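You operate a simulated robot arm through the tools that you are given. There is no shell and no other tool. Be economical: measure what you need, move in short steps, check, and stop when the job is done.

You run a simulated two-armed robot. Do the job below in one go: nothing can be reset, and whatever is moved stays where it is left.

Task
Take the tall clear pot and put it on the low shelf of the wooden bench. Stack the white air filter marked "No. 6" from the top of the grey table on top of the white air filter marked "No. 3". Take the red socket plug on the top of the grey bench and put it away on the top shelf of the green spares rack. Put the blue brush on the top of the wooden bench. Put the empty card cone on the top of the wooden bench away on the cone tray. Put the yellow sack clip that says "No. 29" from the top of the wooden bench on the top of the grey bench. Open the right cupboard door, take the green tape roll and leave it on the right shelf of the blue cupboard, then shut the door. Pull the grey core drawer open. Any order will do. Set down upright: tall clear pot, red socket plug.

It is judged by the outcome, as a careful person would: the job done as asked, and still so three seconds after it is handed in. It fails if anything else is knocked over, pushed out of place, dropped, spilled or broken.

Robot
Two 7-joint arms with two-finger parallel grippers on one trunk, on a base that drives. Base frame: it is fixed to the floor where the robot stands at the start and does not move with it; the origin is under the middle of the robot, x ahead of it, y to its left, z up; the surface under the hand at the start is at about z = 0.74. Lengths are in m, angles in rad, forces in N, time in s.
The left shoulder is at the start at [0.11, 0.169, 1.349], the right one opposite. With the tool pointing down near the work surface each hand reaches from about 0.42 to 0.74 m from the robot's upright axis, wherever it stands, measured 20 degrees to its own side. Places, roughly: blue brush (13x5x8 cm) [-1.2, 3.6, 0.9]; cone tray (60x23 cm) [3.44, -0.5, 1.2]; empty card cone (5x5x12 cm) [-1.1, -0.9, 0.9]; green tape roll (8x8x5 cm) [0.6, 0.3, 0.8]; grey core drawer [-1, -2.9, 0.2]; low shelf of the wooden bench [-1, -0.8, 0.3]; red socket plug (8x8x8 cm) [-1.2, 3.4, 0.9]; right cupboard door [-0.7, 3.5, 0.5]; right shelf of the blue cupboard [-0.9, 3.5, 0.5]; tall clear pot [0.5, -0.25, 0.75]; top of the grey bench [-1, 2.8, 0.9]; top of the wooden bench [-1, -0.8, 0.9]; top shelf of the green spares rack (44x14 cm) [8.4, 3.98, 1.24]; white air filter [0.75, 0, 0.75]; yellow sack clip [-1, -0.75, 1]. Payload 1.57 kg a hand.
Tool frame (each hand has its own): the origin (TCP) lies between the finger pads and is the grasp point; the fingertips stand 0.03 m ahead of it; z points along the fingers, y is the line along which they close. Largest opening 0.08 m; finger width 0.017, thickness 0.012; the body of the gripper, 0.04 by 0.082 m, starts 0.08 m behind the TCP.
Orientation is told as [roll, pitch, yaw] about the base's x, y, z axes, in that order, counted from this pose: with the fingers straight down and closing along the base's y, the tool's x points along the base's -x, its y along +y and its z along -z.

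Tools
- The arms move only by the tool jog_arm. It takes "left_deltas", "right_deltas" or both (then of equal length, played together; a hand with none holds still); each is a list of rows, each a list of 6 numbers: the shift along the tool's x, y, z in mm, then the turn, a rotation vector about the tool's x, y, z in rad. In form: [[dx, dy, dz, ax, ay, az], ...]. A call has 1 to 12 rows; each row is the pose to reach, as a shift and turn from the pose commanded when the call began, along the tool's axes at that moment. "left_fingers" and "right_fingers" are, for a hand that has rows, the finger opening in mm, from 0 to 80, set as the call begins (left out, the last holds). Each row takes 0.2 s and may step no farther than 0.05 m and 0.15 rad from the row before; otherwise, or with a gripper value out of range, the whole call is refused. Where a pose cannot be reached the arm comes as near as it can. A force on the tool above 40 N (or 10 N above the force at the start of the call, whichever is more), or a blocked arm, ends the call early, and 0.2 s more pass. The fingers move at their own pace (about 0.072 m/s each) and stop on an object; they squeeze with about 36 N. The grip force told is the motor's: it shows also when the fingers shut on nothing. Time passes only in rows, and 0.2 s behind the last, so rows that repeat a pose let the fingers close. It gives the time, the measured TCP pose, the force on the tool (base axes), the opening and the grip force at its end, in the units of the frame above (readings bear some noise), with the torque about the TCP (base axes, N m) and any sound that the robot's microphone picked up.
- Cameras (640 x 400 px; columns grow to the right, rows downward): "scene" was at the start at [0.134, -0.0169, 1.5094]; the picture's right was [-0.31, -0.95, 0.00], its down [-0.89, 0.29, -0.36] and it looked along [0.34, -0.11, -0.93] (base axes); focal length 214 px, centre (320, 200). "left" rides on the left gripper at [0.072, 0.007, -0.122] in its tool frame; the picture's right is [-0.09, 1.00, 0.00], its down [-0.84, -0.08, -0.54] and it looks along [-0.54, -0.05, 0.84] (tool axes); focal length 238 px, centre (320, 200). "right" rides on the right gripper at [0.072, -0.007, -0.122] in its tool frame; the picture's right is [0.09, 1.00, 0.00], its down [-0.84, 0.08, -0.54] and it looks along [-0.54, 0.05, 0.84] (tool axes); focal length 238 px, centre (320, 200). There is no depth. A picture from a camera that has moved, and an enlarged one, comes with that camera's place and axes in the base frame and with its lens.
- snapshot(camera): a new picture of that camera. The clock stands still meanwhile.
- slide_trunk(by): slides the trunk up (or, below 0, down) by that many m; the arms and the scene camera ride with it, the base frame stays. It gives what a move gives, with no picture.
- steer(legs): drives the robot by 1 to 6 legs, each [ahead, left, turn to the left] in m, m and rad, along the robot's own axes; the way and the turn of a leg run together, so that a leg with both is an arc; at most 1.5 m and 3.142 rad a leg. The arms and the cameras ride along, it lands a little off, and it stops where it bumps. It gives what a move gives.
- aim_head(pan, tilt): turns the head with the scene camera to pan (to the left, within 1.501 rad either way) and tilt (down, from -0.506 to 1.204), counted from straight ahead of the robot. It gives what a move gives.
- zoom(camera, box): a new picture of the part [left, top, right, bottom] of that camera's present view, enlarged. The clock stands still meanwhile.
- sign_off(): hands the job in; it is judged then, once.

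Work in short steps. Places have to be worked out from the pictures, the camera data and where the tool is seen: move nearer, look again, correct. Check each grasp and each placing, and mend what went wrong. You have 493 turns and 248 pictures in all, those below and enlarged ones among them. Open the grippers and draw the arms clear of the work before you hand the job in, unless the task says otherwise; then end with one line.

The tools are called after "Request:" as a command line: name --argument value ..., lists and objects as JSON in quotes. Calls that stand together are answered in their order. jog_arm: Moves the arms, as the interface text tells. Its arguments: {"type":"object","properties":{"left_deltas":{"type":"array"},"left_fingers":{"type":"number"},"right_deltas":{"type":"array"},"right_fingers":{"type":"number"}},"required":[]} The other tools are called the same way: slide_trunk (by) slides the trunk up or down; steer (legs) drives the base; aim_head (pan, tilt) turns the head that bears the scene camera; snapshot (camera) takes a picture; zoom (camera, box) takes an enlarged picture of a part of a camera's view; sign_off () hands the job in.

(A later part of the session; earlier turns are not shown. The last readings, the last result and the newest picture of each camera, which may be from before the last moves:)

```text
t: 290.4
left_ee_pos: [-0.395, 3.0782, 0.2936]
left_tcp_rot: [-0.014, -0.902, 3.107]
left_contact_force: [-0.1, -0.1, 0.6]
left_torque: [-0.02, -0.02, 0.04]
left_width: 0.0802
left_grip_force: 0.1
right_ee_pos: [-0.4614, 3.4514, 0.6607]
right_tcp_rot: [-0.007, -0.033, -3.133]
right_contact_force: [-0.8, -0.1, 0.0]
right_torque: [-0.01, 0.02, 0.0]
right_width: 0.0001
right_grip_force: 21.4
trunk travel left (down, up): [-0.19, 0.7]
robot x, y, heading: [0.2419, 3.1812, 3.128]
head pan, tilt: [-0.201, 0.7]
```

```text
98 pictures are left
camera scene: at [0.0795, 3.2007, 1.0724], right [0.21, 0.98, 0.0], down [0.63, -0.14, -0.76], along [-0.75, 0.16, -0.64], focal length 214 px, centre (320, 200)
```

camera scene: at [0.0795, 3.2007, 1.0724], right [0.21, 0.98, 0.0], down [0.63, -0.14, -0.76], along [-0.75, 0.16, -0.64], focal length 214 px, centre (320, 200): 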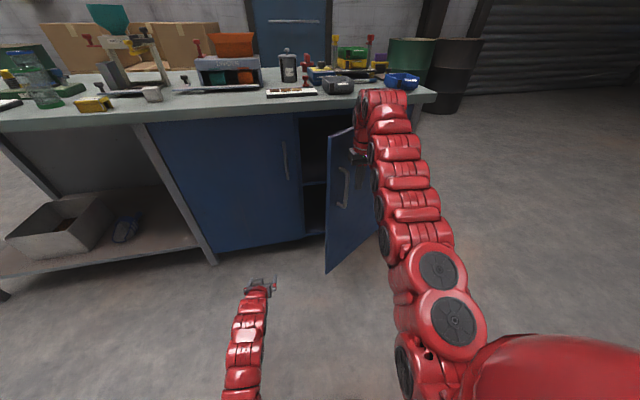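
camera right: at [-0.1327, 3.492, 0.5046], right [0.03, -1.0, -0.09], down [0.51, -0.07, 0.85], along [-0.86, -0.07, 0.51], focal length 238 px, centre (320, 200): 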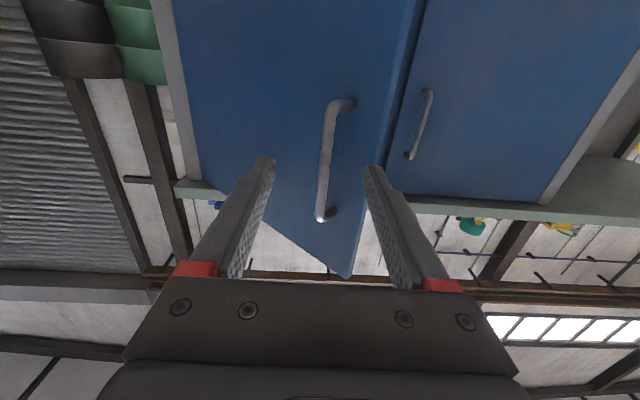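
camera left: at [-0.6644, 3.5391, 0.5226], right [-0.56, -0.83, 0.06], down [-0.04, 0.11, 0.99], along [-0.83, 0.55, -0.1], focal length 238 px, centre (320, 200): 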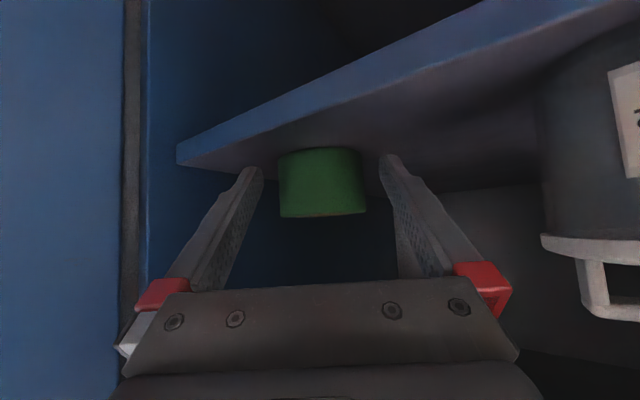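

Door ≈40° open. The wrist would hit the bench edge if I push further with the right hand, so I finish with the left hand: back off, raise, extend left with closed fingers.

Request:
steer --legs '[[-0.2, 0, 0], [0, -0.44, 0.014]]'

Request:
slide_trunk --by 0.25

Request:
jog_arm --left_deltas '[[-18, 0, 24, 0, 0, 0], [-37, 0, 47, 0, 0, 0], [-55, 0, 70, 0, 0, 0], [-74, 0, 94, 0, 0, 0], [-74, 0, 94, 0, 0, 0]]' --left_fingers 0

Request:
snapshot --camera "scene"

```text
t: 294.4
left_ee_pos: [-0.1876, 3.5124, 0.2932]
left_tcp_rot: [-0.015, -0.904, 3.123]
left_contact_force: [0.0, 0.9, 0.4]
left_torque: [-0.01, -0.03, 0.0]
left_width: 0.08
left_grip_force: 0.0
right_ee_pos: [-0.2595, 3.8843, 0.6599]
right_tcp_rot: [-0.005, -0.032, -3.121]
right_contact_force: [-0.4, 0.1, 0.0]
right_torque: [-0.01, -0.04, -0.03]
right_width: 0.0
right_grip_force: 21.6
trunk travel left (down, up): [-0.19, 0.7]
robot x, y, heading: [0.4495, 3.6254, 3.138]
head pan, tilt: [-0.201, 0.7]
```

```text
t: 296.9
left_ee_pos: [-0.1869, 3.5118, 0.5435]
left_tcp_rot: [-0.013, -0.903, 3.122]
left_contact_force: [0.1, 0.0, 0.5]
left_torque: [-0.02, 0.02, 0.04]
left_width: 0.0801
left_grip_force: 0.1
right_ee_pos: [-0.2579, 3.8836, 0.9097]
right_tcp_rot: [-0.006, -0.032, -3.118]
right_contact_force: [0.4, 0.1, -0.3]
right_torque: [0.02, -0.03, -0.01]
right_width: 0.0
right_grip_force: 21.1
trunk travel left (down, up): [-0.44, 0.45]
robot x, y, heading: [0.4514, 3.6221, 3.136]
head pan, tilt: [-0.201, 0.7]
```

```text
t: 298.1
left_ee_pos: [-0.304, 3.5127, 0.5425]
left_tcp_rot: [-0.014, -0.903, 3.125]
left_contact_force: [0.2, -0.1, -0.2]
left_torque: [-0.01, -0.01, 0.01]
left_width: 0.0001
left_grip_force: 21.1
right_ee_pos: [-0.2595, 3.8841, 0.9102]
right_tcp_rot: [-0.005, -0.032, -3.119]
right_contact_force: [-0.5, -0.5, 0.2]
right_torque: [-0.02, 0.01, -0.01]
right_width: 0.0
right_grip_force: 21.4
trunk travel left (down, up): [-0.44, 0.45]
robot x, y, heading: [0.4493, 3.6258, 3.14]
head pan, tilt: [-0.201, 0.7]
```

```text
97 pictures are left
camera scene: at [0.2861, 3.6407, 1.3225], right [0.2, 0.98, 0.0], down [0.63, -0.13, -0.76], along [-0.75, 0.15, -0.64], focal length 214 px, centre (320, 200)
```

scene: 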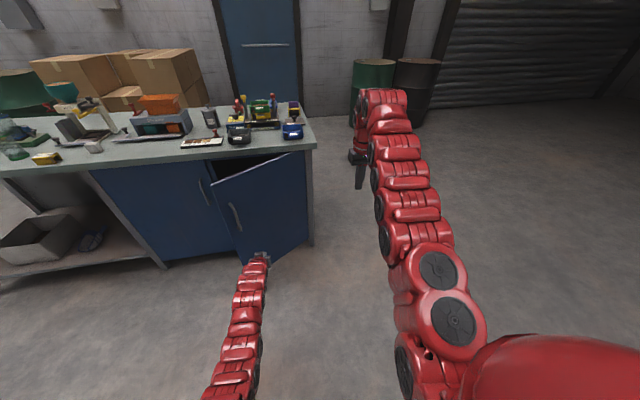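

Request:
steer --legs '[[0.33, 0, 0]]'

Request:
snapshot --camera "scene"

```text
t: 300.3
left_ee_pos: [-0.6315, 3.5038, 0.5413]
left_tcp_rot: [-0.014, -0.9, 3.133]
left_contact_force: [1.1, -0.1, 0.1]
left_torque: [-0.03, 0.02, 0.03]
left_width: 0.0
left_grip_force: 21.2
right_ee_pos: [-0.5897, 3.8759, 0.9088]
right_tcp_rot: [-0.006, -0.032, -3.109]
right_contact_force: [0.5, 0.3, 0.3]
right_torque: [-0.05, -0.03, -0.05]
right_width: 0.0
right_grip_force: 22.0
trunk travel left (down, up): [-0.44, 0.45]
robot x, y, heading: [0.1209, 3.625, -3.134]
head pan, tilt: [-0.201, 0.7]
```

```text
96 pictures are left
camera scene: at [-0.0427, 3.6381, 1.3223], right [0.19, 0.98, 0.0], down [0.63, -0.12, -0.76], along [-0.75, 0.15, -0.64], focal length 214 px, centre (320, 200)
```

scene: 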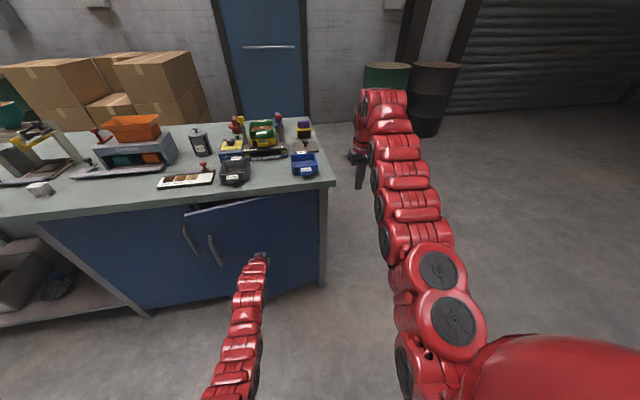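

Closing nicely; push the last bit.

Request:
steer --legs '[[0.06, 0, 0]]'

Request:
steer --legs '[[0.03, 0, 0]]'

Request:
zoom --camera "scene" --box '[100, 170, 340, 320]'

```text
t: 301.3
left_ee_pos: [-0.6905, 3.5047, 0.5413]
left_tcp_rot: [-0.014, -0.901, 3.131]
left_contact_force: [0.3, -0.5, -0.8]
left_torque: [-0.02, 0.03, -0.02]
left_width: 0.0
left_grip_force: 21.8
right_ee_pos: [-0.6483, 3.8755, 0.9086]
right_tcp_rot: [-0.004, -0.03, -3.11]
right_contact_force: [0.1, 0.0, 0.5]
right_torque: [-0.03, -0.03, 0.02]
right_width: 0.0
right_grip_force: 20.8
trunk travel left (down, up): [-0.44, 0.45]
robot x, y, heading: [0.0639, 3.6226, -3.135]
head pan, tilt: [-0.201, 0.7]
```

```text
t: 302.0
left_ee_pos: [-0.6941, 3.5053, 0.5395]
left_tcp_rot: [-0.016, -0.893, 3.133]
left_contact_force: [14.7, 1.5, 6.6]
left_torque: [-0.02, 0.03, 0.04]
left_width: 0.0
left_grip_force: 21.2
right_ee_pos: [-0.6531, 3.8752, 0.9095]
right_tcp_rot: [-0.006, -0.033, -3.109]
right_contact_force: [-0.2, -0.5, -0.2]
right_torque: [0.0, -0.01, -0.05]
right_width: 0.0
right_grip_force: 21.0
trunk travel left (down, up): [-0.44, 0.45]
robot x, y, heading: [0.0541, 3.6243, -3.135]
head pan, tilt: [-0.201, 0.7]
stopped in leg 1: the force on the tool passed its limit at 107 N (the readings are from after the stop); the commanded pose is now the measured one
```

```text
2.67 times, centred on (220, 245) of scene
camera zoom: at [-0.1062, 3.6375, 1.3225], right [0.19, 0.98, 0.0], down [0.63, -0.12, -0.77], along [-0.75, 0.15, -0.64], focal length 572 px, centre (587, 80)
```

zoom: 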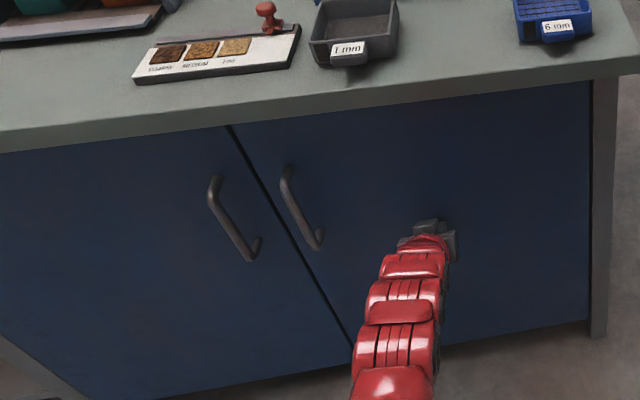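

Door is shut. Back off, raise the trunk, and drive round the bench's right end to its back side, where the plug (≈(-1.21,3.42)) and brush (≈(-1.21,3.64)) are reachable.

Request:
steer --legs '[[-0.3, 0, 0]]'

Request:
slide_trunk --by 0.25

Request:
steer --legs '[[0, -1.1, 0], [1.0, 0, 0], [1.05, 0, 0]]'

Request:
aim_head --pan 0 --tilt 0.5

Request:
snapshot --camera "scene"

```text
t: 304.1
left_ee_pos: [-0.3908, 3.5103, 0.5403]
left_tcp_rot: [-0.015, -0.895, 3.13]
left_contact_force: [-0.8, 0.2, 0.9]
left_torque: [0.0, 0.02, 0.01]
left_width: 0.0001
left_grip_force: 21.0
right_ee_pos: [-0.3501, 3.8782, 0.9095]
right_tcp_rot: [-0.005, -0.031, -3.113]
right_contact_force: [0.3, 0.3, 0.0]
right_torque: [-0.02, 0.0, 0.02]
right_width: 0.0
right_grip_force: 22.0
trunk travel left (down, up): [-0.44, 0.45]
robot x, y, heading: [0.3568, 3.6213, -3.131]
head pan, tilt: [-0.201, 0.7]
```

```text
t: 306.7
left_ee_pos: [-0.3922, 3.5099, 0.7889]
left_tcp_rot: [-0.016, -0.895, 3.13]
left_contact_force: [0.3, 0.8, 0.2]
left_torque: [0.01, 0.02, -0.02]
left_width: 0.0
left_grip_force: 21.5
right_ee_pos: [-0.3507, 3.8799, 1.1596]
right_tcp_rot: [-0.007, -0.031, -3.112]
right_contact_force: [-0.5, 0.8, 0.4]
right_torque: [0.01, 0.02, 0.0]
right_width: 0.0
right_grip_force: 21.3
trunk travel left (down, up): [-0.69, 0.2]
robot x, y, heading: [0.3614, 3.6225, -3.136]
head pan, tilt: [-0.201, 0.7]
```

```text
t: 322.1
left_ee_pos: [-2.4506, 4.6057, 0.7888]
left_tcp_rot: [-0.016, -0.893, 3.124]
left_contact_force: [-0.4, -0.1, -0.3]
left_torque: [-0.01, 0.01, 0.01]
left_width: 0.0
left_grip_force: 20.9
right_ee_pos: [-2.4089, 4.9748, 1.1604]
right_tcp_rot: [-0.005, -0.031, -3.116]
right_contact_force: [0.5, 0.2, -0.2]
right_torque: [0.03, 0.0, 0.01]
right_width: 0.0
right_grip_force: 21.2
trunk travel left (down, up): [-0.69, 0.2]
robot x, y, heading: [-1.6994, 4.7137, -3.14]
head pan, tilt: [-0.201, 0.7]
```

```text
t: 322.9
left_ee_pos: [-2.4515, 4.6063, 0.7896]
left_tcp_rot: [-0.014, -0.893, 3.124]
left_contact_force: [-0.4, 0.0, 0.8]
left_torque: [0.0, 0.03, 0.03]
left_width: 0.0001
left_grip_force: 21.1
right_ee_pos: [-2.4089, 4.9738, 1.1583]
right_tcp_rot: [-0.004, -0.03, -3.116]
right_contact_force: [0.2, -0.3, -0.5]
right_torque: [0.02, 0.02, -0.02]
right_width: 0.0
right_grip_force: 21.2
trunk travel left (down, up): [-0.69, 0.2]
robot x, y, heading: [-1.7036, 4.7166, -3.145]
head pan, tilt: [0.0, 0.499]
```

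```text
94 pictures are left
camera scene: at [-1.8719, 4.7162, 1.5901], right [0.0, 1.0, 0.0], down [0.48, 0.0, -0.88], along [-0.88, 0.0, -0.48], focal length 214 px, centre (320, 200)
```

scene: 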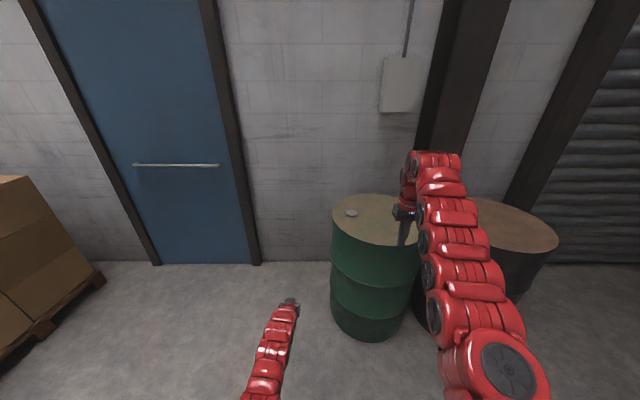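

Clear. Turn left to face the bench's back side, and slide along it.

Request:
steer --legs '[[0, 0, 1.57], [0, 0, 1.57], [-0.3, 0, 0], [0, -1.05, 0]]'

Request:
aim_head --pan 0 --tilt 0.7

Request:
snapshot --camera "scene"

```text
t: 336.9
left_ee_pos: [-1.2479, 3.8672, 0.7892]
left_tcp_rot: [0.007, -0.892, -0.022]
left_contact_force: [2.6, 4.8, -0.9]
left_torque: [-0.24, 0.09, -0.11]
left_width: 0.0001
left_grip_force: 21.2
right_ee_pos: [-1.2898, 3.4883, 1.1577]
right_tcp_rot: [-0.003, -0.028, 0.03]
right_contact_force: [1.0, -0.9, 0.6]
right_torque: [0.05, 0.0, 0.03]
right_width: 0.0
right_grip_force: 21.6
trunk travel left (down, up): [-0.69, 0.2]
robot x, y, heading: [-2.0033, 3.7469, 0.001]
head pan, tilt: [0.0, 0.499]
stopped in leg 4: the robot was blocked; the commanded pose is now the measured one
```

```text
t: 337.6
left_ee_pos: [-1.2493, 3.8676, 0.7888]
left_tcp_rot: [0.001, -0.892, -0.018]
left_contact_force: [-0.1, -0.3, -0.3]
left_torque: [-0.02, 0.02, -0.03]
left_width: 0.0002
left_grip_force: 21.0
right_ee_pos: [-1.2899, 3.4908, 1.1591]
right_tcp_rot: [-0.006, -0.03, 0.027]
right_contact_force: [-0.4, -0.1, 0.4]
right_torque: [-0.07, 0.01, 0.0]
right_width: 0.0001
right_grip_force: 21.3
trunk travel left (down, up): [-0.69, 0.2]
robot x, y, heading: [-2.001, 3.749, 0.001]
head pan, tilt: [0.0, 0.7]
```

```text
93 pictures are left
camera scene: at [-1.8333, 3.749, 1.5724], right [0.0, -1.0, 0.0], down [-0.64, 0.0, -0.77], along [0.77, 0.0, -0.64], focal length 214 px, centre (320, 200)
```

scene: 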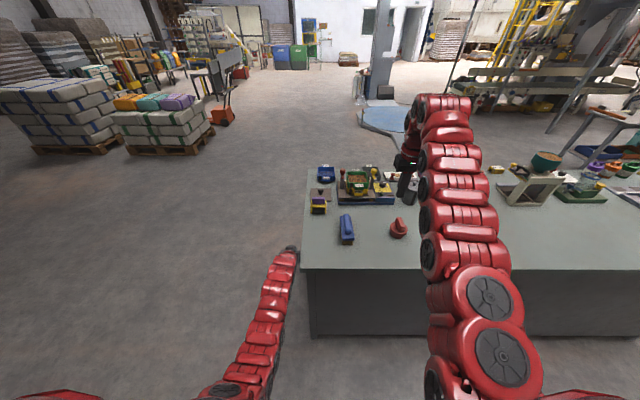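

The left hand (low) bumped the bench end. Back off and bring the left hand up to a tool-down pose.

Request:
steer --legs '[[0, 0.06, 0], [-0.3, 0, 0]]'

Request:
slide_trunk --by 0.15

Request:
jog_arm --left_deltas '[[-40, 20, 0, 0, 0.13, 0], [-80, 40, 0, 0, 0.26, 0], [-115, 60, -15, 0, 0.39, 0], [-140, 80, -40, 0, 0.52, 0], [-155, 100, -75, 0, 0.65, 0], [-155, 110, -110, 0, 0.78, 0], [-155, 110, -140, 0, 0.89, 0], [-155, 110, -150, 0, 0.89, 0]]'

Request:
snapshot --camera "scene"

```text
t: 340.3
left_ee_pos: [-1.5482, 3.9281, 0.7894]
left_tcp_rot: [0.001, -0.895, -0.018]
left_contact_force: [0.7, 0.5, 0.2]
left_torque: [-0.02, 0.01, -0.02]
left_width: 0.0002
left_grip_force: 20.6
right_ee_pos: [-1.5929, 3.5499, 1.1594]
right_tcp_rot: [-0.004, -0.032, 0.027]
right_contact_force: [-1.0, -0.6, 0.6]
right_torque: [0.0, -0.05, -0.01]
right_width: 0.0
right_grip_force: 21.8
trunk travel left (down, up): [-0.69, 0.2]
robot x, y, heading: [-2.2971, 3.8061, 0.008]
head pan, tilt: [0.0, 0.7]
```

```text
t: 342.0
left_ee_pos: [-1.548, 3.9272, 0.9385]
left_tcp_rot: [0.002, -0.894, -0.019]
left_contact_force: [0.0, 0.3, -0.2]
left_torque: [-0.01, -0.02, -0.01]
left_width: 0.0001
left_grip_force: 21.3
right_ee_pos: [-1.5915, 3.5506, 1.3089]
right_tcp_rot: [-0.005, -0.031, 0.026]
right_contact_force: [0.6, -0.1, -0.2]
right_torque: [-0.03, -0.01, -0.01]
right_width: 0.0
right_grip_force: 20.9
trunk travel left (down, up): [-0.84, 0.05]
robot x, y, heading: [-2.2988, 3.8088, -0.001]
head pan, tilt: [0.0, 0.7]
```

```text
t: 343.8
left_ee_pos: [-1.5731, 4.0376, 1.1536]
left_tcp_rot: [0.0, -0.001, -0.018]
left_contact_force: [0.1, -0.3, 0.8]
left_torque: [-0.01, 0.0, 0.01]
left_width: 0.0
left_grip_force: 21.1
left hand out of reach, approached as far as the arm can: row 5, 6, 7, 8
right_ee_pos: [-1.5909, 3.5506, 1.3086]
right_tcp_rot: [-0.004, -0.03, 0.027]
right_contact_force: [0.1, -0.6, 0.4]
right_torque: [0.01, 0.01, 0.0]
right_width: 0.0
right_grip_force: 21.5
trunk travel left (down, up): [-0.84, 0.05]
robot x, y, heading: [-2.2997, 3.8078, 0.001]
head pan, tilt: [0.0, 0.7]
```

```text
92 pictures are left
camera scene: at [-2.1339, 3.8093, 1.7224], right [0.0, -1.0, 0.0], down [-0.64, 0.0, -0.76], along [0.76, 0.0, -0.64], focal length 214 px, centre (320, 200)
```

scene: 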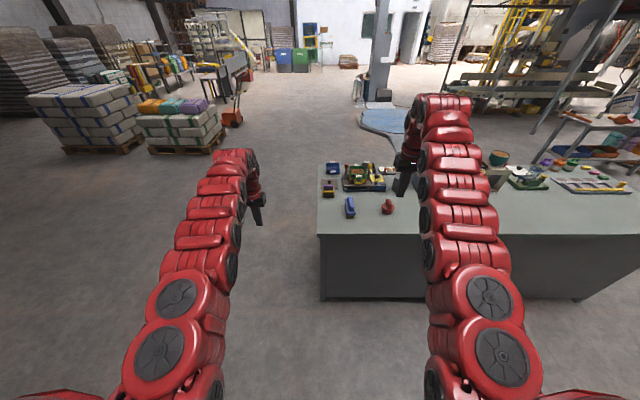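

Now plug first: move so the right hand is above it, lowering the right arm somewhat.

Request:
steer --legs '[[0, -0.142, 0], [0.36, 0, 0]]'

Request:
jog_arm --right_deltas '[[0, 0, 40, 0, 0.015, 0.013], [0, 0, 80, 0, 0.03, 0.027], [0, 0, 120, 0, 0.03, 0.027], [0, 0, 150, 0, 0.03, 0.027], [0, 0, 150, 0, 0.03, 0.027]]' --right_fingers 80

Request:
snapshot --camera "right"

```text
t: 347.0
left_ee_pos: [-1.2154, 3.8963, 1.1545]
left_tcp_rot: [-0.001, -0.002, -0.021]
left_contact_force: [-0.4, -0.1, 0.8]
left_torque: [0.03, -0.01, 0.01]
left_width: 0.0
left_grip_force: 21.0
right_ee_pos: [-1.2352, 3.4089, 1.3104]
right_tcp_rot: [-0.005, -0.032, 0.024]
right_contact_force: [0.2, 0.5, 0.1]
right_torque: [0.0, 0.0, 0.03]
right_width: 0.0001
right_grip_force: 21.2
trunk travel left (down, up): [-0.84, 0.05]
robot x, y, heading: [-1.9419, 3.67, -0.001]
head pan, tilt: [0.0, 0.7]
```

```text
t: 348.2
left_ee_pos: [-1.2143, 3.8966, 1.1542]
left_tcp_rot: [-0.001, -0.003, -0.021]
left_contact_force: [-0.6, -0.1, 0.1]
left_torque: [0.02, -0.02, 0.0]
left_width: 0.0
left_grip_force: 21.1
right_ee_pos: [-1.2293, 3.4095, 1.1605]
right_tcp_rot: [-0.006, -0.003, -0.003]
right_contact_force: [0.1, -0.2, 0.0]
right_torque: [0.02, 0.0, 0.0]
right_width: 0.08
right_grip_force: 0.1
trunk travel left (down, up): [-0.84, 0.05]
robot x, y, heading: [-1.9431, 3.6647, -0.005]
head pan, tilt: [0.0, 0.7]
```

```text
91 pictures are left
camera right: at [-1.3016, 3.4051, 1.2811], right [-0.09, 1.0, -0.01], down [0.84, 0.08, 0.54], along [0.54, 0.04, -0.84], focal length 238 px, centre (320, 200)
```

right: 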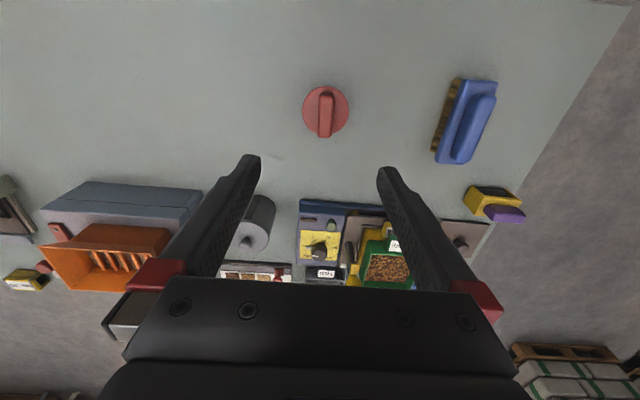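

Request:
zoom --camera "right" --box '[290, 75, 362, 147]'

Request:
zoom --camera "scene" --box '[310, 190, 440, 270]'

```text
5.56 times, centred on (326, 111) of right
camera zoom: at [-1.3016, 3.4051, 1.2811], right [-0.09, 1.0, -0.01], down [0.84, 0.08, 0.54], along [0.54, 0.04, -0.84], focal length 1324 px, centre (287, 694)
```

zoom: 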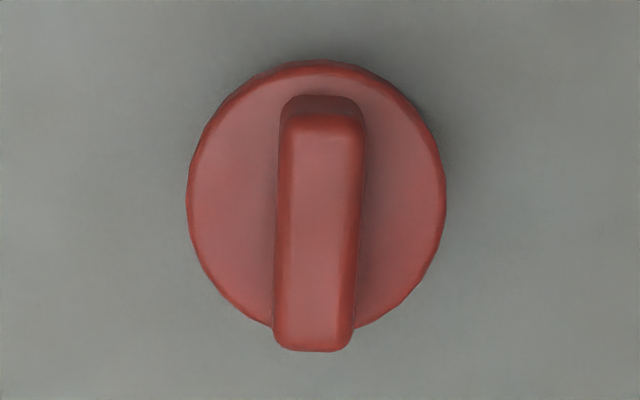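

```text
4.92 times, centred on (375, 230) of scene
camera zoom: at [-1.7764, 3.6696, 1.7225], right [0.0, -1.0, 0.0], down [-0.64, 0.0, -0.76], along [0.76, 0.0, -0.64], focal length 1056 px, centre (49, 52)
```

zoom: 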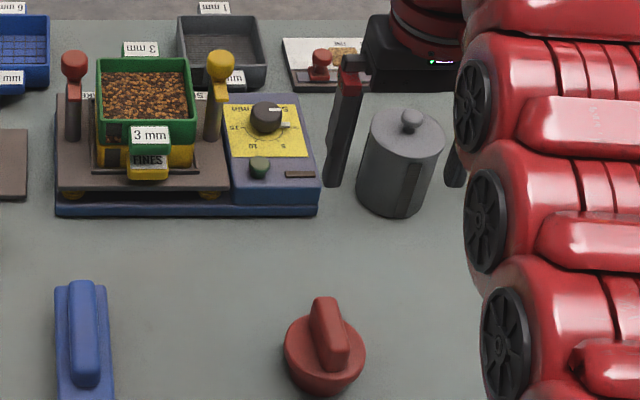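

Plug: disc Ø77 mm with a fin along x, centre ≈(-1.220,3.417). I'll grip the fin. Align and lower by trunk.

Request:
jog_arm --right_deltas '[[-9, 8, 10, -0.006, 0, 0], [-9, 8, 20, -0.006, 0, 0]]'

Request:
slide_trunk --by -0.15

Request:
snapshot --camera "right"

```text
t: 348.8
left_ee_pos: [-1.2143, 3.8954, 1.1541]
left_tcp_rot: [0.0, -0.002, -0.021]
left_contact_force: [0.1, 0.6, -0.1]
left_torque: [0.01, -0.01, 0.04]
left_width: 0.0
left_grip_force: 21.4
right_ee_pos: [-1.2201, 3.4165, 1.1403]
right_tcp_rot: [0.0, 0.0, -0.004]
right_contact_force: [-0.4, -0.4, 1.2]
right_torque: [0.03, 0.02, -0.01]
right_width: 0.0799
right_grip_force: 0.0
trunk travel left (down, up): [-0.84, 0.05]
robot x, y, heading: [-1.9425, 3.671, -0.004]
head pan, tilt: [0.0, 0.7]
```

```text
t: 350.6
left_ee_pos: [-1.2144, 3.8959, 1.0039]
left_tcp_rot: [0.0, -0.003, -0.019]
left_contact_force: [-0.4, 0.0, -0.6]
left_torque: [-0.02, 0.0, -0.02]
left_width: 0.0
left_grip_force: 21.3
right_ee_pos: [-1.2202, 3.4168, 0.9905]
right_tcp_rot: [-0.002, -0.001, -0.002]
right_contact_force: [-0.2, 0.5, 0.3]
right_torque: [0.01, 0.02, -0.01]
right_width: 0.0799
right_grip_force: 0.1
trunk travel left (down, up): [-0.69, 0.2]
robot x, y, heading: [-1.9453, 3.6663, -0.001]
head pan, tilt: [0.0, 0.7]
```

```text
88 pictures are left
camera right: at [-1.2929, 3.412, 1.1108], right [-0.09, 1.0, 0.0], down [0.84, 0.07, 0.54], along [0.54, 0.05, -0.84], focal length 238 px, centre (320, 200)
```

right: 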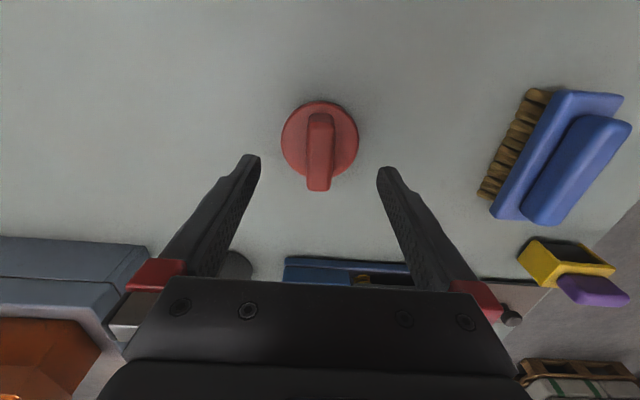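

Request:
slide_trunk --by -0.052

Request:
snapshot --camera "right"

```text
t: 351.5
left_ee_pos: [-1.2145, 3.8957, 0.9526]
left_tcp_rot: [-0.001, -0.004, -0.022]
left_contact_force: [-0.2, -0.1, -0.3]
left_torque: [-0.03, -0.01, 0.03]
left_width: 0.0002
left_grip_force: 21.3
right_ee_pos: [-1.22, 3.4173, 0.9373]
right_tcp_rot: [-0.002, 0.0, -0.003]
right_contact_force: [0.0, 0.6, -0.9]
right_torque: [0.01, 0.04, -0.01]
right_width: 0.0798
right_grip_force: 0.1
trunk travel left (down, up): [-0.638, 0.252]
robot x, y, heading: [-1.9408, 3.6674, -0.005]
head pan, tilt: [0.0, 0.7]
```

```text
87 pictures are left
camera right: at [-1.293, 3.412, 1.0588], right [-0.09, 1.0, 0.0], down [0.84, 0.07, 0.54], along [0.54, 0.05, -0.84], focal length 238 px, centre (320, 200)
```

right: 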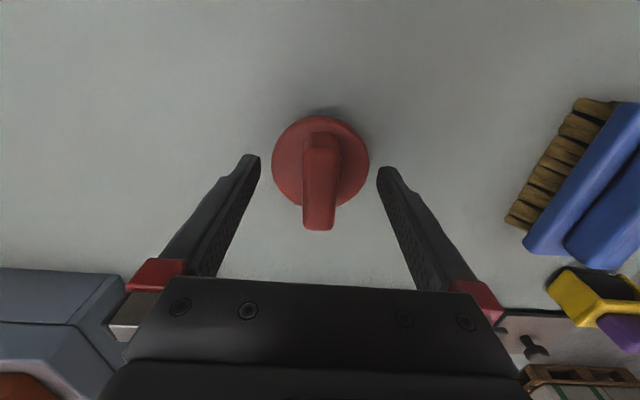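

Request:
jog_arm --right_deltas '[[0, 0, 2, 0, 0, 0], [0, 0, 4, 0, 0, 0], [0, 0, 4, 0, 0, 0], [0, 0, 4, 0, 0, 0], [0, 0, 4, 0, 0, 0]]' --right_fingers 5

Request:
slide_trunk --by 0.2

Request:
snapshot --camera "right"

```text
t: 352.7
left_ee_pos: [-1.2138, 3.8973, 0.9514]
left_tcp_rot: [0.001, -0.003, -0.021]
left_contact_force: [-0.6, 0.6, 0.5]
left_torque: [-0.02, -0.02, -0.02]
left_width: 0.0
left_grip_force: 21.4
right_ee_pos: [-1.2206, 3.4171, 0.9334]
right_tcp_rot: [0.003, -0.003, -0.006]
right_contact_force: [-0.7, -0.2, 0.5]
right_torque: [-0.04, 0.04, 0.0]
right_width: 0.0218
right_grip_force: 34.6
trunk travel left (down, up): [-0.638, 0.252]
robot x, y, heading: [-1.9406, 3.6668, -0.001]
head pan, tilt: [0.0, 0.7]
```

```text
t: 354.9
left_ee_pos: [-1.2126, 3.897, 1.1514]
left_tcp_rot: [0.0, -0.003, -0.021]
left_contact_force: [0.1, -0.9, 0.0]
left_torque: [0.0, 0.02, 0.01]
left_width: 0.0002
left_grip_force: 21.4
right_ee_pos: [-1.2194, 3.4169, 1.1341]
right_tcp_rot: [0.0, -0.002, -0.004]
right_contact_force: [0.6, 0.2, -1.7]
right_torque: [-0.03, 0.02, -0.01]
right_width: 0.0215
right_grip_force: 34.8
trunk travel left (down, up): [-0.838, 0.052]
robot x, y, heading: [-1.9428, 3.6711, -0.003]
head pan, tilt: [0.0, 0.7]
```

```text
86 pictures are left
camera right: at [-1.2926, 3.4114, 1.2541], right [-0.09, 1.0, 0.0], down [0.84, 0.07, 0.54], along [0.54, 0.05, -0.84], focal length 238 px, centre (320, 200)
```

right: 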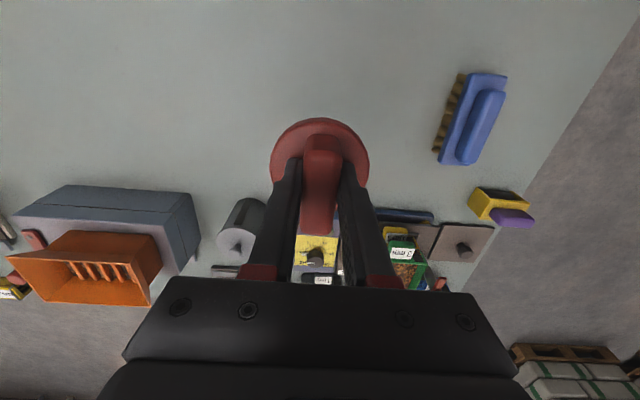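

Plug held by its fin. Raise the right arm 0.16 so it stays clear, then shift so the left hand is over the brush.

Request:
jog_arm --right_deltas '[[0, 0, -40, 0, 0, 0], [0, 0, -80, 0, 0, 0], [0, 0, -120, 0, 0, 0], [0, 0, -160, 0, 0, 0]]' --left_deltas '[[0, 0, 0, 0, 0, 0], [0, 0, 0, 0, 0, 0], [0, 0, 0, 0, 0, 0], [0, 0, 0, 0, 0, 0]]' --left_fingers 80

Request:
steer --legs '[[0, -0.262, 0]]'

Request:
snapshot --camera "left"

```text
t: 355.9
left_ee_pos: [-1.2139, 3.8965, 1.1518]
left_tcp_rot: [0.001, -0.003, -0.021]
left_contact_force: [0.5, -0.5, 0.0]
left_torque: [-0.01, 0.01, 0.03]
left_width: 0.0799
left_grip_force: 0.0
right_ee_pos: [-1.2298, 3.4222, 1.2619]
right_tcp_rot: [0.001, -0.001, -0.004]
right_contact_force: [0.3, -0.3, -1.1]
right_torque: [-0.01, -0.02, 0.0]
right_width: 0.0211
right_grip_force: 34.6
right hand out of reach, approached as far as the arm can: row 3, 4
trunk travel left (down, up): [-0.838, 0.052]
robot x, y, heading: [-1.943, 3.6707, -0.007]
head pan, tilt: [0.0, 0.7]
```

```text
t: 357.8
left_ee_pos: [-1.2136, 3.636, 1.1508]
left_tcp_rot: [-0.001, -0.003, -0.024]
left_contact_force: [-0.6, 0.0, -0.5]
left_torque: [-0.03, 0.0, -0.03]
left_width: 0.0802
left_grip_force: 0.1
right_ee_pos: [-1.2307, 3.1617, 1.2608]
right_tcp_rot: [0.001, -0.004, -0.007]
right_contact_force: [-0.4, -0.2, -0.3]
right_torque: [-0.03, 0.06, 0.01]
right_width: 0.0217
right_grip_force: 34.6
trunk travel left (down, up): [-0.838, 0.052]
robot x, y, heading: [-1.9431, 3.4124, -0.007]
head pan, tilt: [0.0, 0.7]
```

```text
85 pictures are left
camera left: at [-1.2865, 3.6456, 1.2723], right [0.12, 0.99, 0.0], down [0.83, -0.1, 0.54], along [0.54, -0.06, -0.84], focal length 238 px, centre (320, 200)
```

left: 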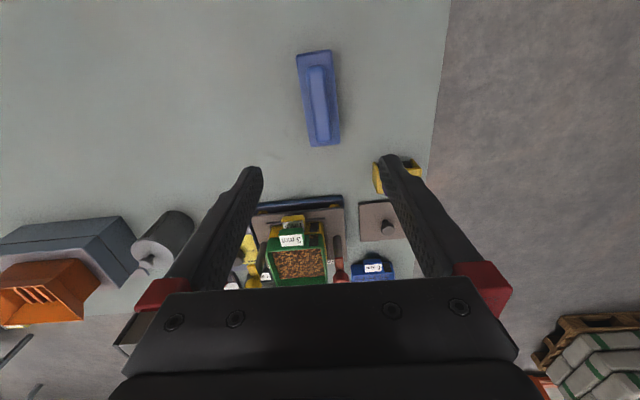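

Brush ≈(-1.228,3.639), aligned with x. Align and lower by trunk.

Request:
jog_arm --left_deltas '[[14, 3, 0, 0, 0, -0.02], [14, 3, 0, 0, 0, -0.02]]'

Request:
slide_trunk --by -0.17

Request:
snapshot --camera "left"

```text
t: 358.4
left_ee_pos: [-1.2275, 3.6389, 1.1513]
left_tcp_rot: [0.0, -0.002, -0.004]
left_contact_force: [0.6, -0.1, 0.2]
left_torque: [0.04, 0.02, -0.02]
left_width: 0.08
left_grip_force: 0.1
right_ee_pos: [-1.2314, 3.1622, 1.2614]
right_tcp_rot: [0.0, -0.003, -0.007]
right_contact_force: [0.5, -0.8, -1.6]
right_torque: [-0.01, 0.0, -0.03]
right_width: 0.0216
right_grip_force: 34.7
trunk travel left (down, up): [-0.838, 0.052]
robot x, y, heading: [-1.9407, 3.4122, -0.006]
head pan, tilt: [0.0, 0.7]
```

```text
t: 360.3
left_ee_pos: [-1.2288, 3.639, 0.983]
left_tcp_rot: [0.0, -0.001, -0.005]
left_contact_force: [0.3, -0.2, 0.5]
left_torque: [-0.04, 0.0, 0.01]
left_width: 0.0803
left_grip_force: 0.1
right_ee_pos: [-1.231, 3.1616, 1.0918]
right_tcp_rot: [0.002, -0.001, -0.007]
right_contact_force: [1.0, -0.2, -1.2]
right_torque: [0.01, -0.02, -0.02]
right_width: 0.0214
right_grip_force: 34.7
trunk travel left (down, up): [-0.668, 0.222]
robot x, y, heading: [-1.9435, 3.4096, -0.008]
head pan, tilt: [0.0, 0.7]
```

```text
84 pictures are left
camera left: at [-1.3006, 3.6464, 1.1031], right [0.1, 1.0, 0.0], down [0.84, -0.08, 0.54], along [0.54, -0.05, -0.84], focal length 238 px, centre (320, 200)
```

left: 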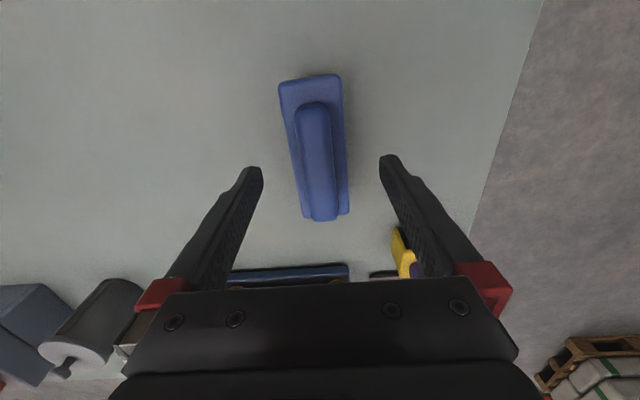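

Request:
slide_trunk --by -0.058

Request:
snapshot --camera "left"

```text
t: 361.2
left_ee_pos: [-1.2285, 3.6399, 0.9238]
left_tcp_rot: [0.001, 0.0, -0.004]
left_contact_force: [0.7, -0.4, -0.5]
left_torque: [-0.03, -0.02, 0.02]
left_width: 0.0799
left_grip_force: 0.1
right_ee_pos: [-1.2301, 3.1594, 1.0346]
right_tcp_rot: [0.001, -0.003, -0.007]
right_contact_force: [0.3, -0.3, -1.1]
right_torque: [0.01, -0.02, -0.02]
right_width: 0.0213
right_grip_force: 34.5
trunk travel left (down, up): [-0.61, 0.28]
robot x, y, heading: [-1.9442, 3.4093, -0.001]
head pan, tilt: [0.0, 0.7]
```

```text
83 pictures are left
camera left: at [-1.3007, 3.6465, 1.0451], right [0.1, 1.0, 0.0], down [0.84, -0.08, 0.54], along [0.54, -0.05, -0.84], focal length 238 px, centre (320, 200)
```

left: 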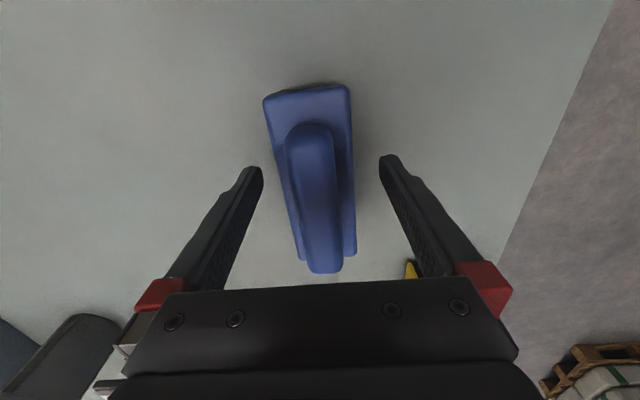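

Request:
slide_trunk --by -0.012

Request:
jog_arm --left_deltas '[[0, 0, 0, 0, 0, 0], [0, 0, 0, 0, 0, 0], [0, 0, 0, 0, 0, 0], [0, 0, 0, 0, 0, 0]]' --left_fingers 30

Request:
slide_trunk --by 0.28

Request:
snapshot --camera "left"

```text
t: 361.9
left_ee_pos: [-1.2285, 3.6396, 0.9118]
left_tcp_rot: [-0.001, -0.002, -0.006]
left_contact_force: [-0.6, 0.3, -0.5]
left_torque: [-0.01, 0.01, -0.01]
left_width: 0.0799
left_grip_force: 0.2
right_ee_pos: [-1.2318, 3.1618, 1.0226]
right_tcp_rot: [0.0, -0.001, -0.008]
right_contact_force: [-0.3, 0.1, -0.5]
right_torque: [0.03, 0.03, 0.07]
right_width: 0.0217
right_grip_force: 34.0
trunk travel left (down, up): [-0.598, 0.292]
robot x, y, heading: [-1.9436, 3.4114, -0.007]
head pan, tilt: [0.0, 0.7]
```

```text
t: 362.9
left_ee_pos: [-1.2286, 3.6401, 0.9122]
left_tcp_rot: [-0.001, -0.002, -0.003]
left_contact_force: [-0.6, -0.2, -0.2]
left_torque: [0.06, 0.06, 0.03]
left_width: 0.0493
left_grip_force: 35.7
right_ee_pos: [-1.231, 3.16, 1.0213]
right_tcp_rot: [0.001, -0.001, -0.007]
right_contact_force: [-0.6, -0.1, -1.7]
right_torque: [-0.05, 0.0, 0.0]
right_width: 0.0217
right_grip_force: 34.7
trunk travel left (down, up): [-0.598, 0.292]
robot x, y, heading: [-1.9399, 3.4112, -0.003]
head pan, tilt: [0.0, 0.7]
```

```text
t: 365.7
left_ee_pos: [-1.2274, 3.6408, 1.191]
left_tcp_rot: [0.001, -0.001, -0.004]
left_contact_force: [0.0, -0.2, -1.4]
left_torque: [-0.01, 0.04, 0.01]
left_width: 0.0492
left_grip_force: 35.6
right_ee_pos: [-1.2302, 3.1612, 1.3013]
right_tcp_rot: [0.002, -0.001, -0.006]
right_contact_force: [-0.1, -0.1, -0.9]
right_torque: [0.03, -0.01, -0.01]
right_width: 0.0214
right_grip_force: 34.7
trunk travel left (down, up): [-0.878, 0.012]
robot x, y, heading: [-1.9458, 3.4127, -0.005]
head pan, tilt: [0.0, 0.7]
```

```text
82 pictures are left
camera left: at [-1.3001, 3.6465, 1.3126], right [0.1, 1.0, 0.0], down [0.84, -0.08, 0.54], along [0.54, -0.05, -0.84], focal length 238 px, centre (320, 200)
```

left: 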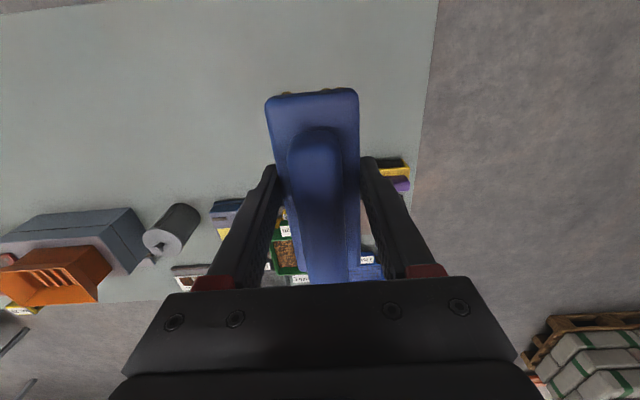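

Both held. Drive along behind the benches toward the wooden bench's back (pallet front is at x≈-2.3, so I keep x≈-1.88).

Request:
steer --legs '[[0.06, 0, 0.004], [0, -1.0, 0], [0, -1.0, 0]]'

Request:
aim_head --pan -0.9 --tilt 0.6

Request:
snapshot --camera "scene"

```text
t: 376.3
left_ee_pos: [-1.1741, 1.6304, 1.1925]
left_tcp_rot: [0.002, -0.003, -0.005]
left_contact_force: [-0.9, -0.9, -1.2]
left_torque: [0.02, 0.02, -0.01]
left_width: 0.0491
left_grip_force: 36.3
right_ee_pos: [-1.1768, 1.153, 1.301]
right_tcp_rot: [-0.001, -0.002, -0.007]
right_contact_force: [0.0, -0.2, -0.7]
right_torque: [0.0, 0.01, 0.01]
right_width: 0.0215
right_grip_force: 34.3
trunk travel left (down, up): [-0.878, 0.012]
robot x, y, heading: [-1.8897, 1.3999, -0.005]
head pan, tilt: [0.0, 0.7]
```

```text
t: 377.5
left_ee_pos: [-1.1738, 1.6299, 1.1931]
left_tcp_rot: [0.0, -0.002, -0.006]
left_contact_force: [0.4, -0.8, -2.1]
left_torque: [-0.02, -0.01, -0.02]
left_width: 0.0492
left_grip_force: 36.7
right_ee_pos: [-1.1783, 1.1517, 1.3012]
right_tcp_rot: [0.002, -0.003, -0.008]
right_contact_force: [-0.5, 0.2, -1.1]
right_torque: [0.04, 0.01, -0.04]
right_width: 0.0214
right_grip_force: 34.3
trunk travel left (down, up): [-0.878, 0.012]
robot x, y, heading: [-1.8907, 1.405, -0.004]
head pan, tilt: [-0.901, 0.6]
```

```text
81 pictures are left
camera scene: at [-1.7536, 1.3329, 1.769], right [-0.79, -0.62, 0.0], down [-0.35, 0.44, -0.82], along [0.51, -0.65, -0.57], focal length 214 px, centre (320, 200)
```

scene: 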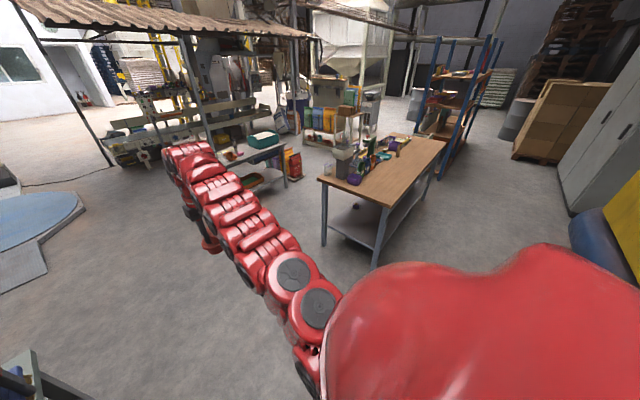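

Path ahead is free. Continue to the wooden bench's back side.

Request:
steer --legs '[[-0.08, 0, 0], [0, -1.0, 0.004], [0, -0.98, 0]]'

Request:
aim_head --pan 0 --tilt 0.8

Request:
snapshot --camera "scene"

Request:
snapshot --camera "left"

```text
t: 388.0
left_ee_pos: [-1.2732, -0.3471, 1.191]
left_tcp_rot: [0.001, -0.001, -0.013]
left_contact_force: [-0.1, -0.6, -2.0]
left_torque: [0.0, 0.05, 0.02]
left_width: 0.0492
left_grip_force: 36.4
right_ee_pos: [-1.2803, -0.8252, 1.3007]
right_tcp_rot: [0.0, 0.0, -0.015]
right_contact_force: [0.4, 0.0, -1.4]
right_torque: [0.02, 0.01, -0.01]
right_width: 0.0213
right_grip_force: 34.6
trunk travel left (down, up): [-0.878, 0.012]
robot x, y, heading: [-1.9877, -0.5663, -0.015]
head pan, tilt: [-0.901, 0.6]
```

```text
t: 389.2
left_ee_pos: [-1.2723, -0.3462, 1.1918]
left_tcp_rot: [0.0, -0.002, -0.015]
left_contact_force: [-0.4, -0.6, -1.7]
left_torque: [0.0, 0.02, 0.04]
left_width: 0.0495
left_grip_force: 35.6
right_ee_pos: [-1.2795, -0.8264, 1.3019]
right_tcp_rot: [0.0, 0.0, -0.015]
right_contact_force: [-0.1, -0.6, -1.3]
right_torque: [0.04, 0.01, 0.01]
right_width: 0.0216
right_grip_force: 34.1
trunk travel left (down, up): [-0.878, 0.012]
robot x, y, heading: [-1.9913, -0.5695, -0.012]
head pan, tilt: [0.0, 0.799]
```

```text
80 pictures are left
camera scene: at [-1.8279, -0.5709, 1.7521], right [-0.02, -1.0, 0.0], down [-0.72, 0.01, -0.7], along [0.7, -0.01, -0.72], focal length 214 px, centre (320, 200)
```

scene: 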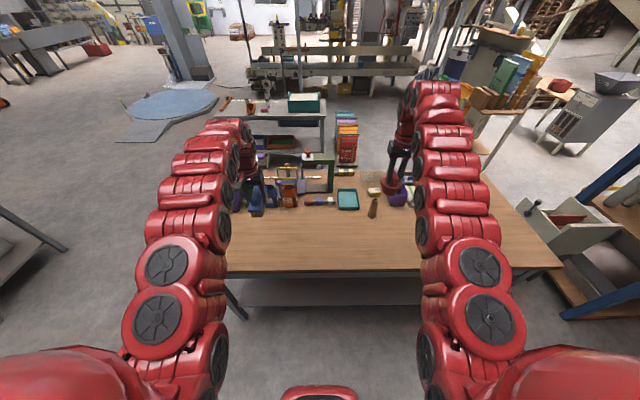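

```text
79 pictures are left
camera left: at [-1.3452, -0.3396, 1.3128], right [0.11, 0.99, 0.0], down [0.83, -0.09, 0.54], along [0.54, -0.06, -0.84], focal length 238 px, centre (320, 200)
```

left: 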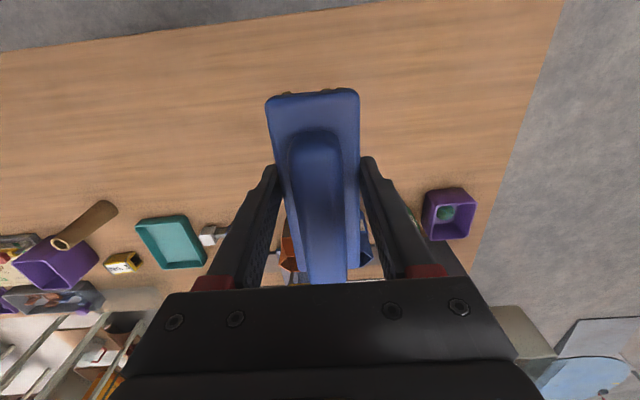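

Free wood below the brush. Advance 3 cm, lower by trunk to near contact.

Request:
steer --legs '[[0.03, 0, 0]]'

Request:
slide_trunk --by -0.268

Request:
slide_trunk --by -0.006

Request:
slide_trunk --by -0.005

Request:
snapshot --camera "left"

```text
t: 390.0
left_ee_pos: [-1.2486, -0.3483, 1.1968]
left_tcp_rot: [0.0, -0.009, -0.013]
left_contact_force: [-1.3, 0.1, -0.7]
left_torque: [-0.01, -0.06, 0.01]
left_width: 0.0494
left_grip_force: 36.4
right_ee_pos: [-1.2567, -0.827, 1.3056]
right_tcp_rot: [-0.001, -0.006, -0.017]
right_contact_force: [-1.1, -0.7, -0.5]
right_torque: [0.06, -0.07, -0.02]
right_width: 0.0214
right_grip_force: 34.3
trunk travel left (down, up): [-0.878, 0.012]
robot x, y, heading: [-1.9561, -0.5686, -0.016]
head pan, tilt: [0.0, 0.799]
```

```text
t: 392.7
left_ee_pos: [-1.2436, -0.3488, 0.9241]
left_tcp_rot: [0.0, -0.002, -0.015]
left_contact_force: [-0.4, -0.1, -1.2]
left_torque: [0.01, -0.01, 0.03]
left_width: 0.0497
left_grip_force: 36.2
right_ee_pos: [-1.251, -0.8268, 1.0334]
right_tcp_rot: [0.0, -0.003, -0.018]
right_contact_force: [-0.7, -0.5, -0.9]
right_torque: [0.02, 0.04, 0.0]
right_width: 0.0217
right_grip_force: 34.9
trunk travel left (down, up): [-0.61, 0.28]
robot x, y, heading: [-1.9618, -0.5715, -0.02]
head pan, tilt: [0.0, 0.799]
```

```text
t: 393.3
left_ee_pos: [-1.2433, -0.3489, 0.9185]
left_tcp_rot: [0.001, -0.003, -0.014]
left_contact_force: [-0.6, 0.0, -1.5]
left_torque: [0.0, 0.02, 0.0]
left_width: 0.0492
left_grip_force: 35.9
right_ee_pos: [-1.25, -0.8277, 1.0267]
right_tcp_rot: [-0.001, -0.002, -0.016]
right_contact_force: [0.0, 0.5, -0.9]
right_torque: [0.01, -0.01, 0.0]
right_width: 0.0213
right_grip_force: 34.7
trunk travel left (down, up): [-0.604, 0.286]
robot x, y, heading: [-1.9597, -0.569, -0.015]
head pan, tilt: [0.0, 0.799]
```

```text
t: 393.8
left_ee_pos: [-1.243, -0.3487, 0.9135]
left_tcp_rot: [0.001, -0.002, -0.013]
left_contact_force: [0.5, 0.1, -1.5]
left_torque: [-0.02, 0.0, 0.01]
left_width: 0.0494
left_grip_force: 36.2
right_ee_pos: [-1.2504, -0.8265, 1.0227]
right_tcp_rot: [0.001, -0.002, -0.017]
right_contact_force: [0.1, 0.3, -0.8]
right_torque: [0.03, 0.05, -0.01]
right_width: 0.0215
right_grip_force: 34.8
trunk travel left (down, up): [-0.599, 0.291]
robot x, y, heading: [-1.9568, -0.5699, -0.021]
head pan, tilt: [0.0, 0.799]
```

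```text
78 pictures are left
camera left: at [-1.3153, -0.3409, 1.0339], right [0.11, 0.99, 0.0], down [0.83, -0.09, 0.54], along [0.54, -0.06, -0.84], focal length 238 px, centre (320, 200)
```

left: 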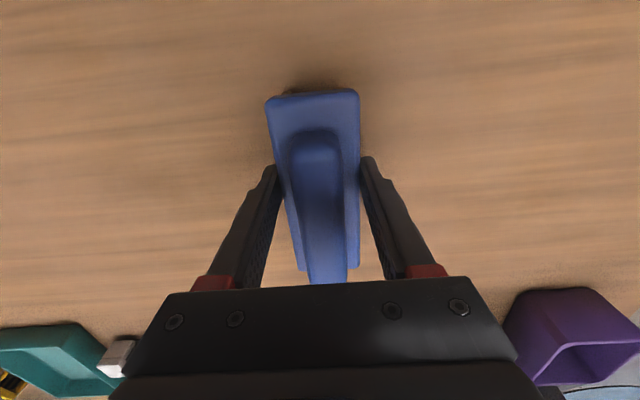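

Request:
slide_trunk --by -0.004

Request:
jog_arm --left_deltas '[[0, 0, 0, 0, 0, 0], [0, 0, 0, 0, 0, 0], [0, 0, 0, 0, 0, 0]]' --left_fingers 80

Request:
slide_trunk --by 0.2

Request:
snapshot --camera "left"

```text
t: 394.4
left_ee_pos: [-1.2434, -0.3493, 0.9112]
left_tcp_rot: [0.001, -0.008, -0.012]
left_contact_force: [1.7, 1.3, 19.1]
left_torque: [-0.01, 0.84, -0.04]
left_width: 0.0494
left_grip_force: 35.7
right_ee_pos: [-1.2519, -0.828, 1.0193]
right_tcp_rot: [0.002, -0.004, -0.018]
right_contact_force: [0.2, 0.7, -0.6]
right_torque: [-0.03, 0.05, 0.0]
right_width: 0.0215
right_grip_force: 34.6
trunk travel left (down, up): [-0.595, 0.295]
robot x, y, heading: [-1.9618, -0.5663, -0.013]
head pan, tilt: [0.0, 0.799]
```

```text
t: 395.2
left_ee_pos: [-1.2427, -0.3479, 0.9087]
left_tcp_rot: [0.0, -0.001, -0.012]
left_contact_force: [-0.4, 0.0, -0.9]
left_torque: [0.02, 0.01, -0.02]
left_width: 0.0799
left_grip_force: 0.0
right_ee_pos: [-1.2509, -0.8267, 1.019]
right_tcp_rot: [0.001, -0.001, -0.018]
right_contact_force: [-0.1, 0.8, -2.1]
right_torque: [-0.01, 0.0, 0.02]
right_width: 0.0212
right_grip_force: 34.4
trunk travel left (down, up): [-0.595, 0.295]
robot x, y, heading: [-1.9568, -0.5728, -0.017]
head pan, tilt: [0.0, 0.799]
```

```text
t: 397.3
left_ee_pos: [-1.2417, -0.3487, 1.11]
left_tcp_rot: [0.0, -0.003, -0.014]
left_contact_force: [0.7, 0.1, -0.1]
left_torque: [0.02, -0.03, -0.02]
left_width: 0.0799
left_grip_force: 0.1
right_ee_pos: [-1.2498, -0.8271, 1.2182]
right_tcp_rot: [0.002, -0.001, -0.017]
right_contact_force: [0.5, -0.1, -0.7]
right_torque: [0.02, 0.03, -0.01]
right_width: 0.0216
right_grip_force: 34.7
trunk travel left (down, up): [-0.795, 0.095]
robot x, y, heading: [-1.9582, -0.5695, -0.017]
head pan, tilt: [0.0, 0.799]
```

```text
77 pictures are left
camera left: at [-1.3152, -0.341, 1.2299], right [0.11, 0.99, 0.0], down [0.83, -0.09, 0.54], along [0.54, -0.06, -0.84], focal length 238 px, centre (320, 200)
```

left: 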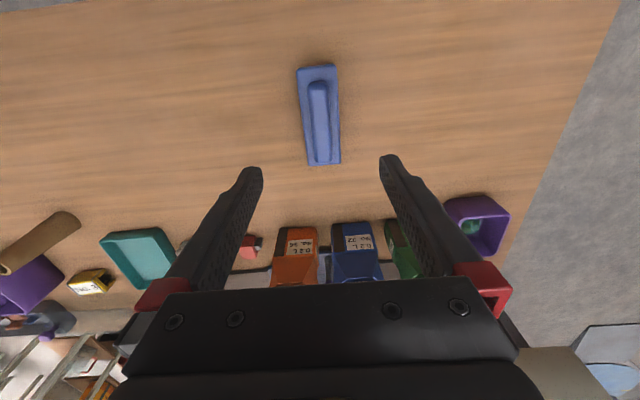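

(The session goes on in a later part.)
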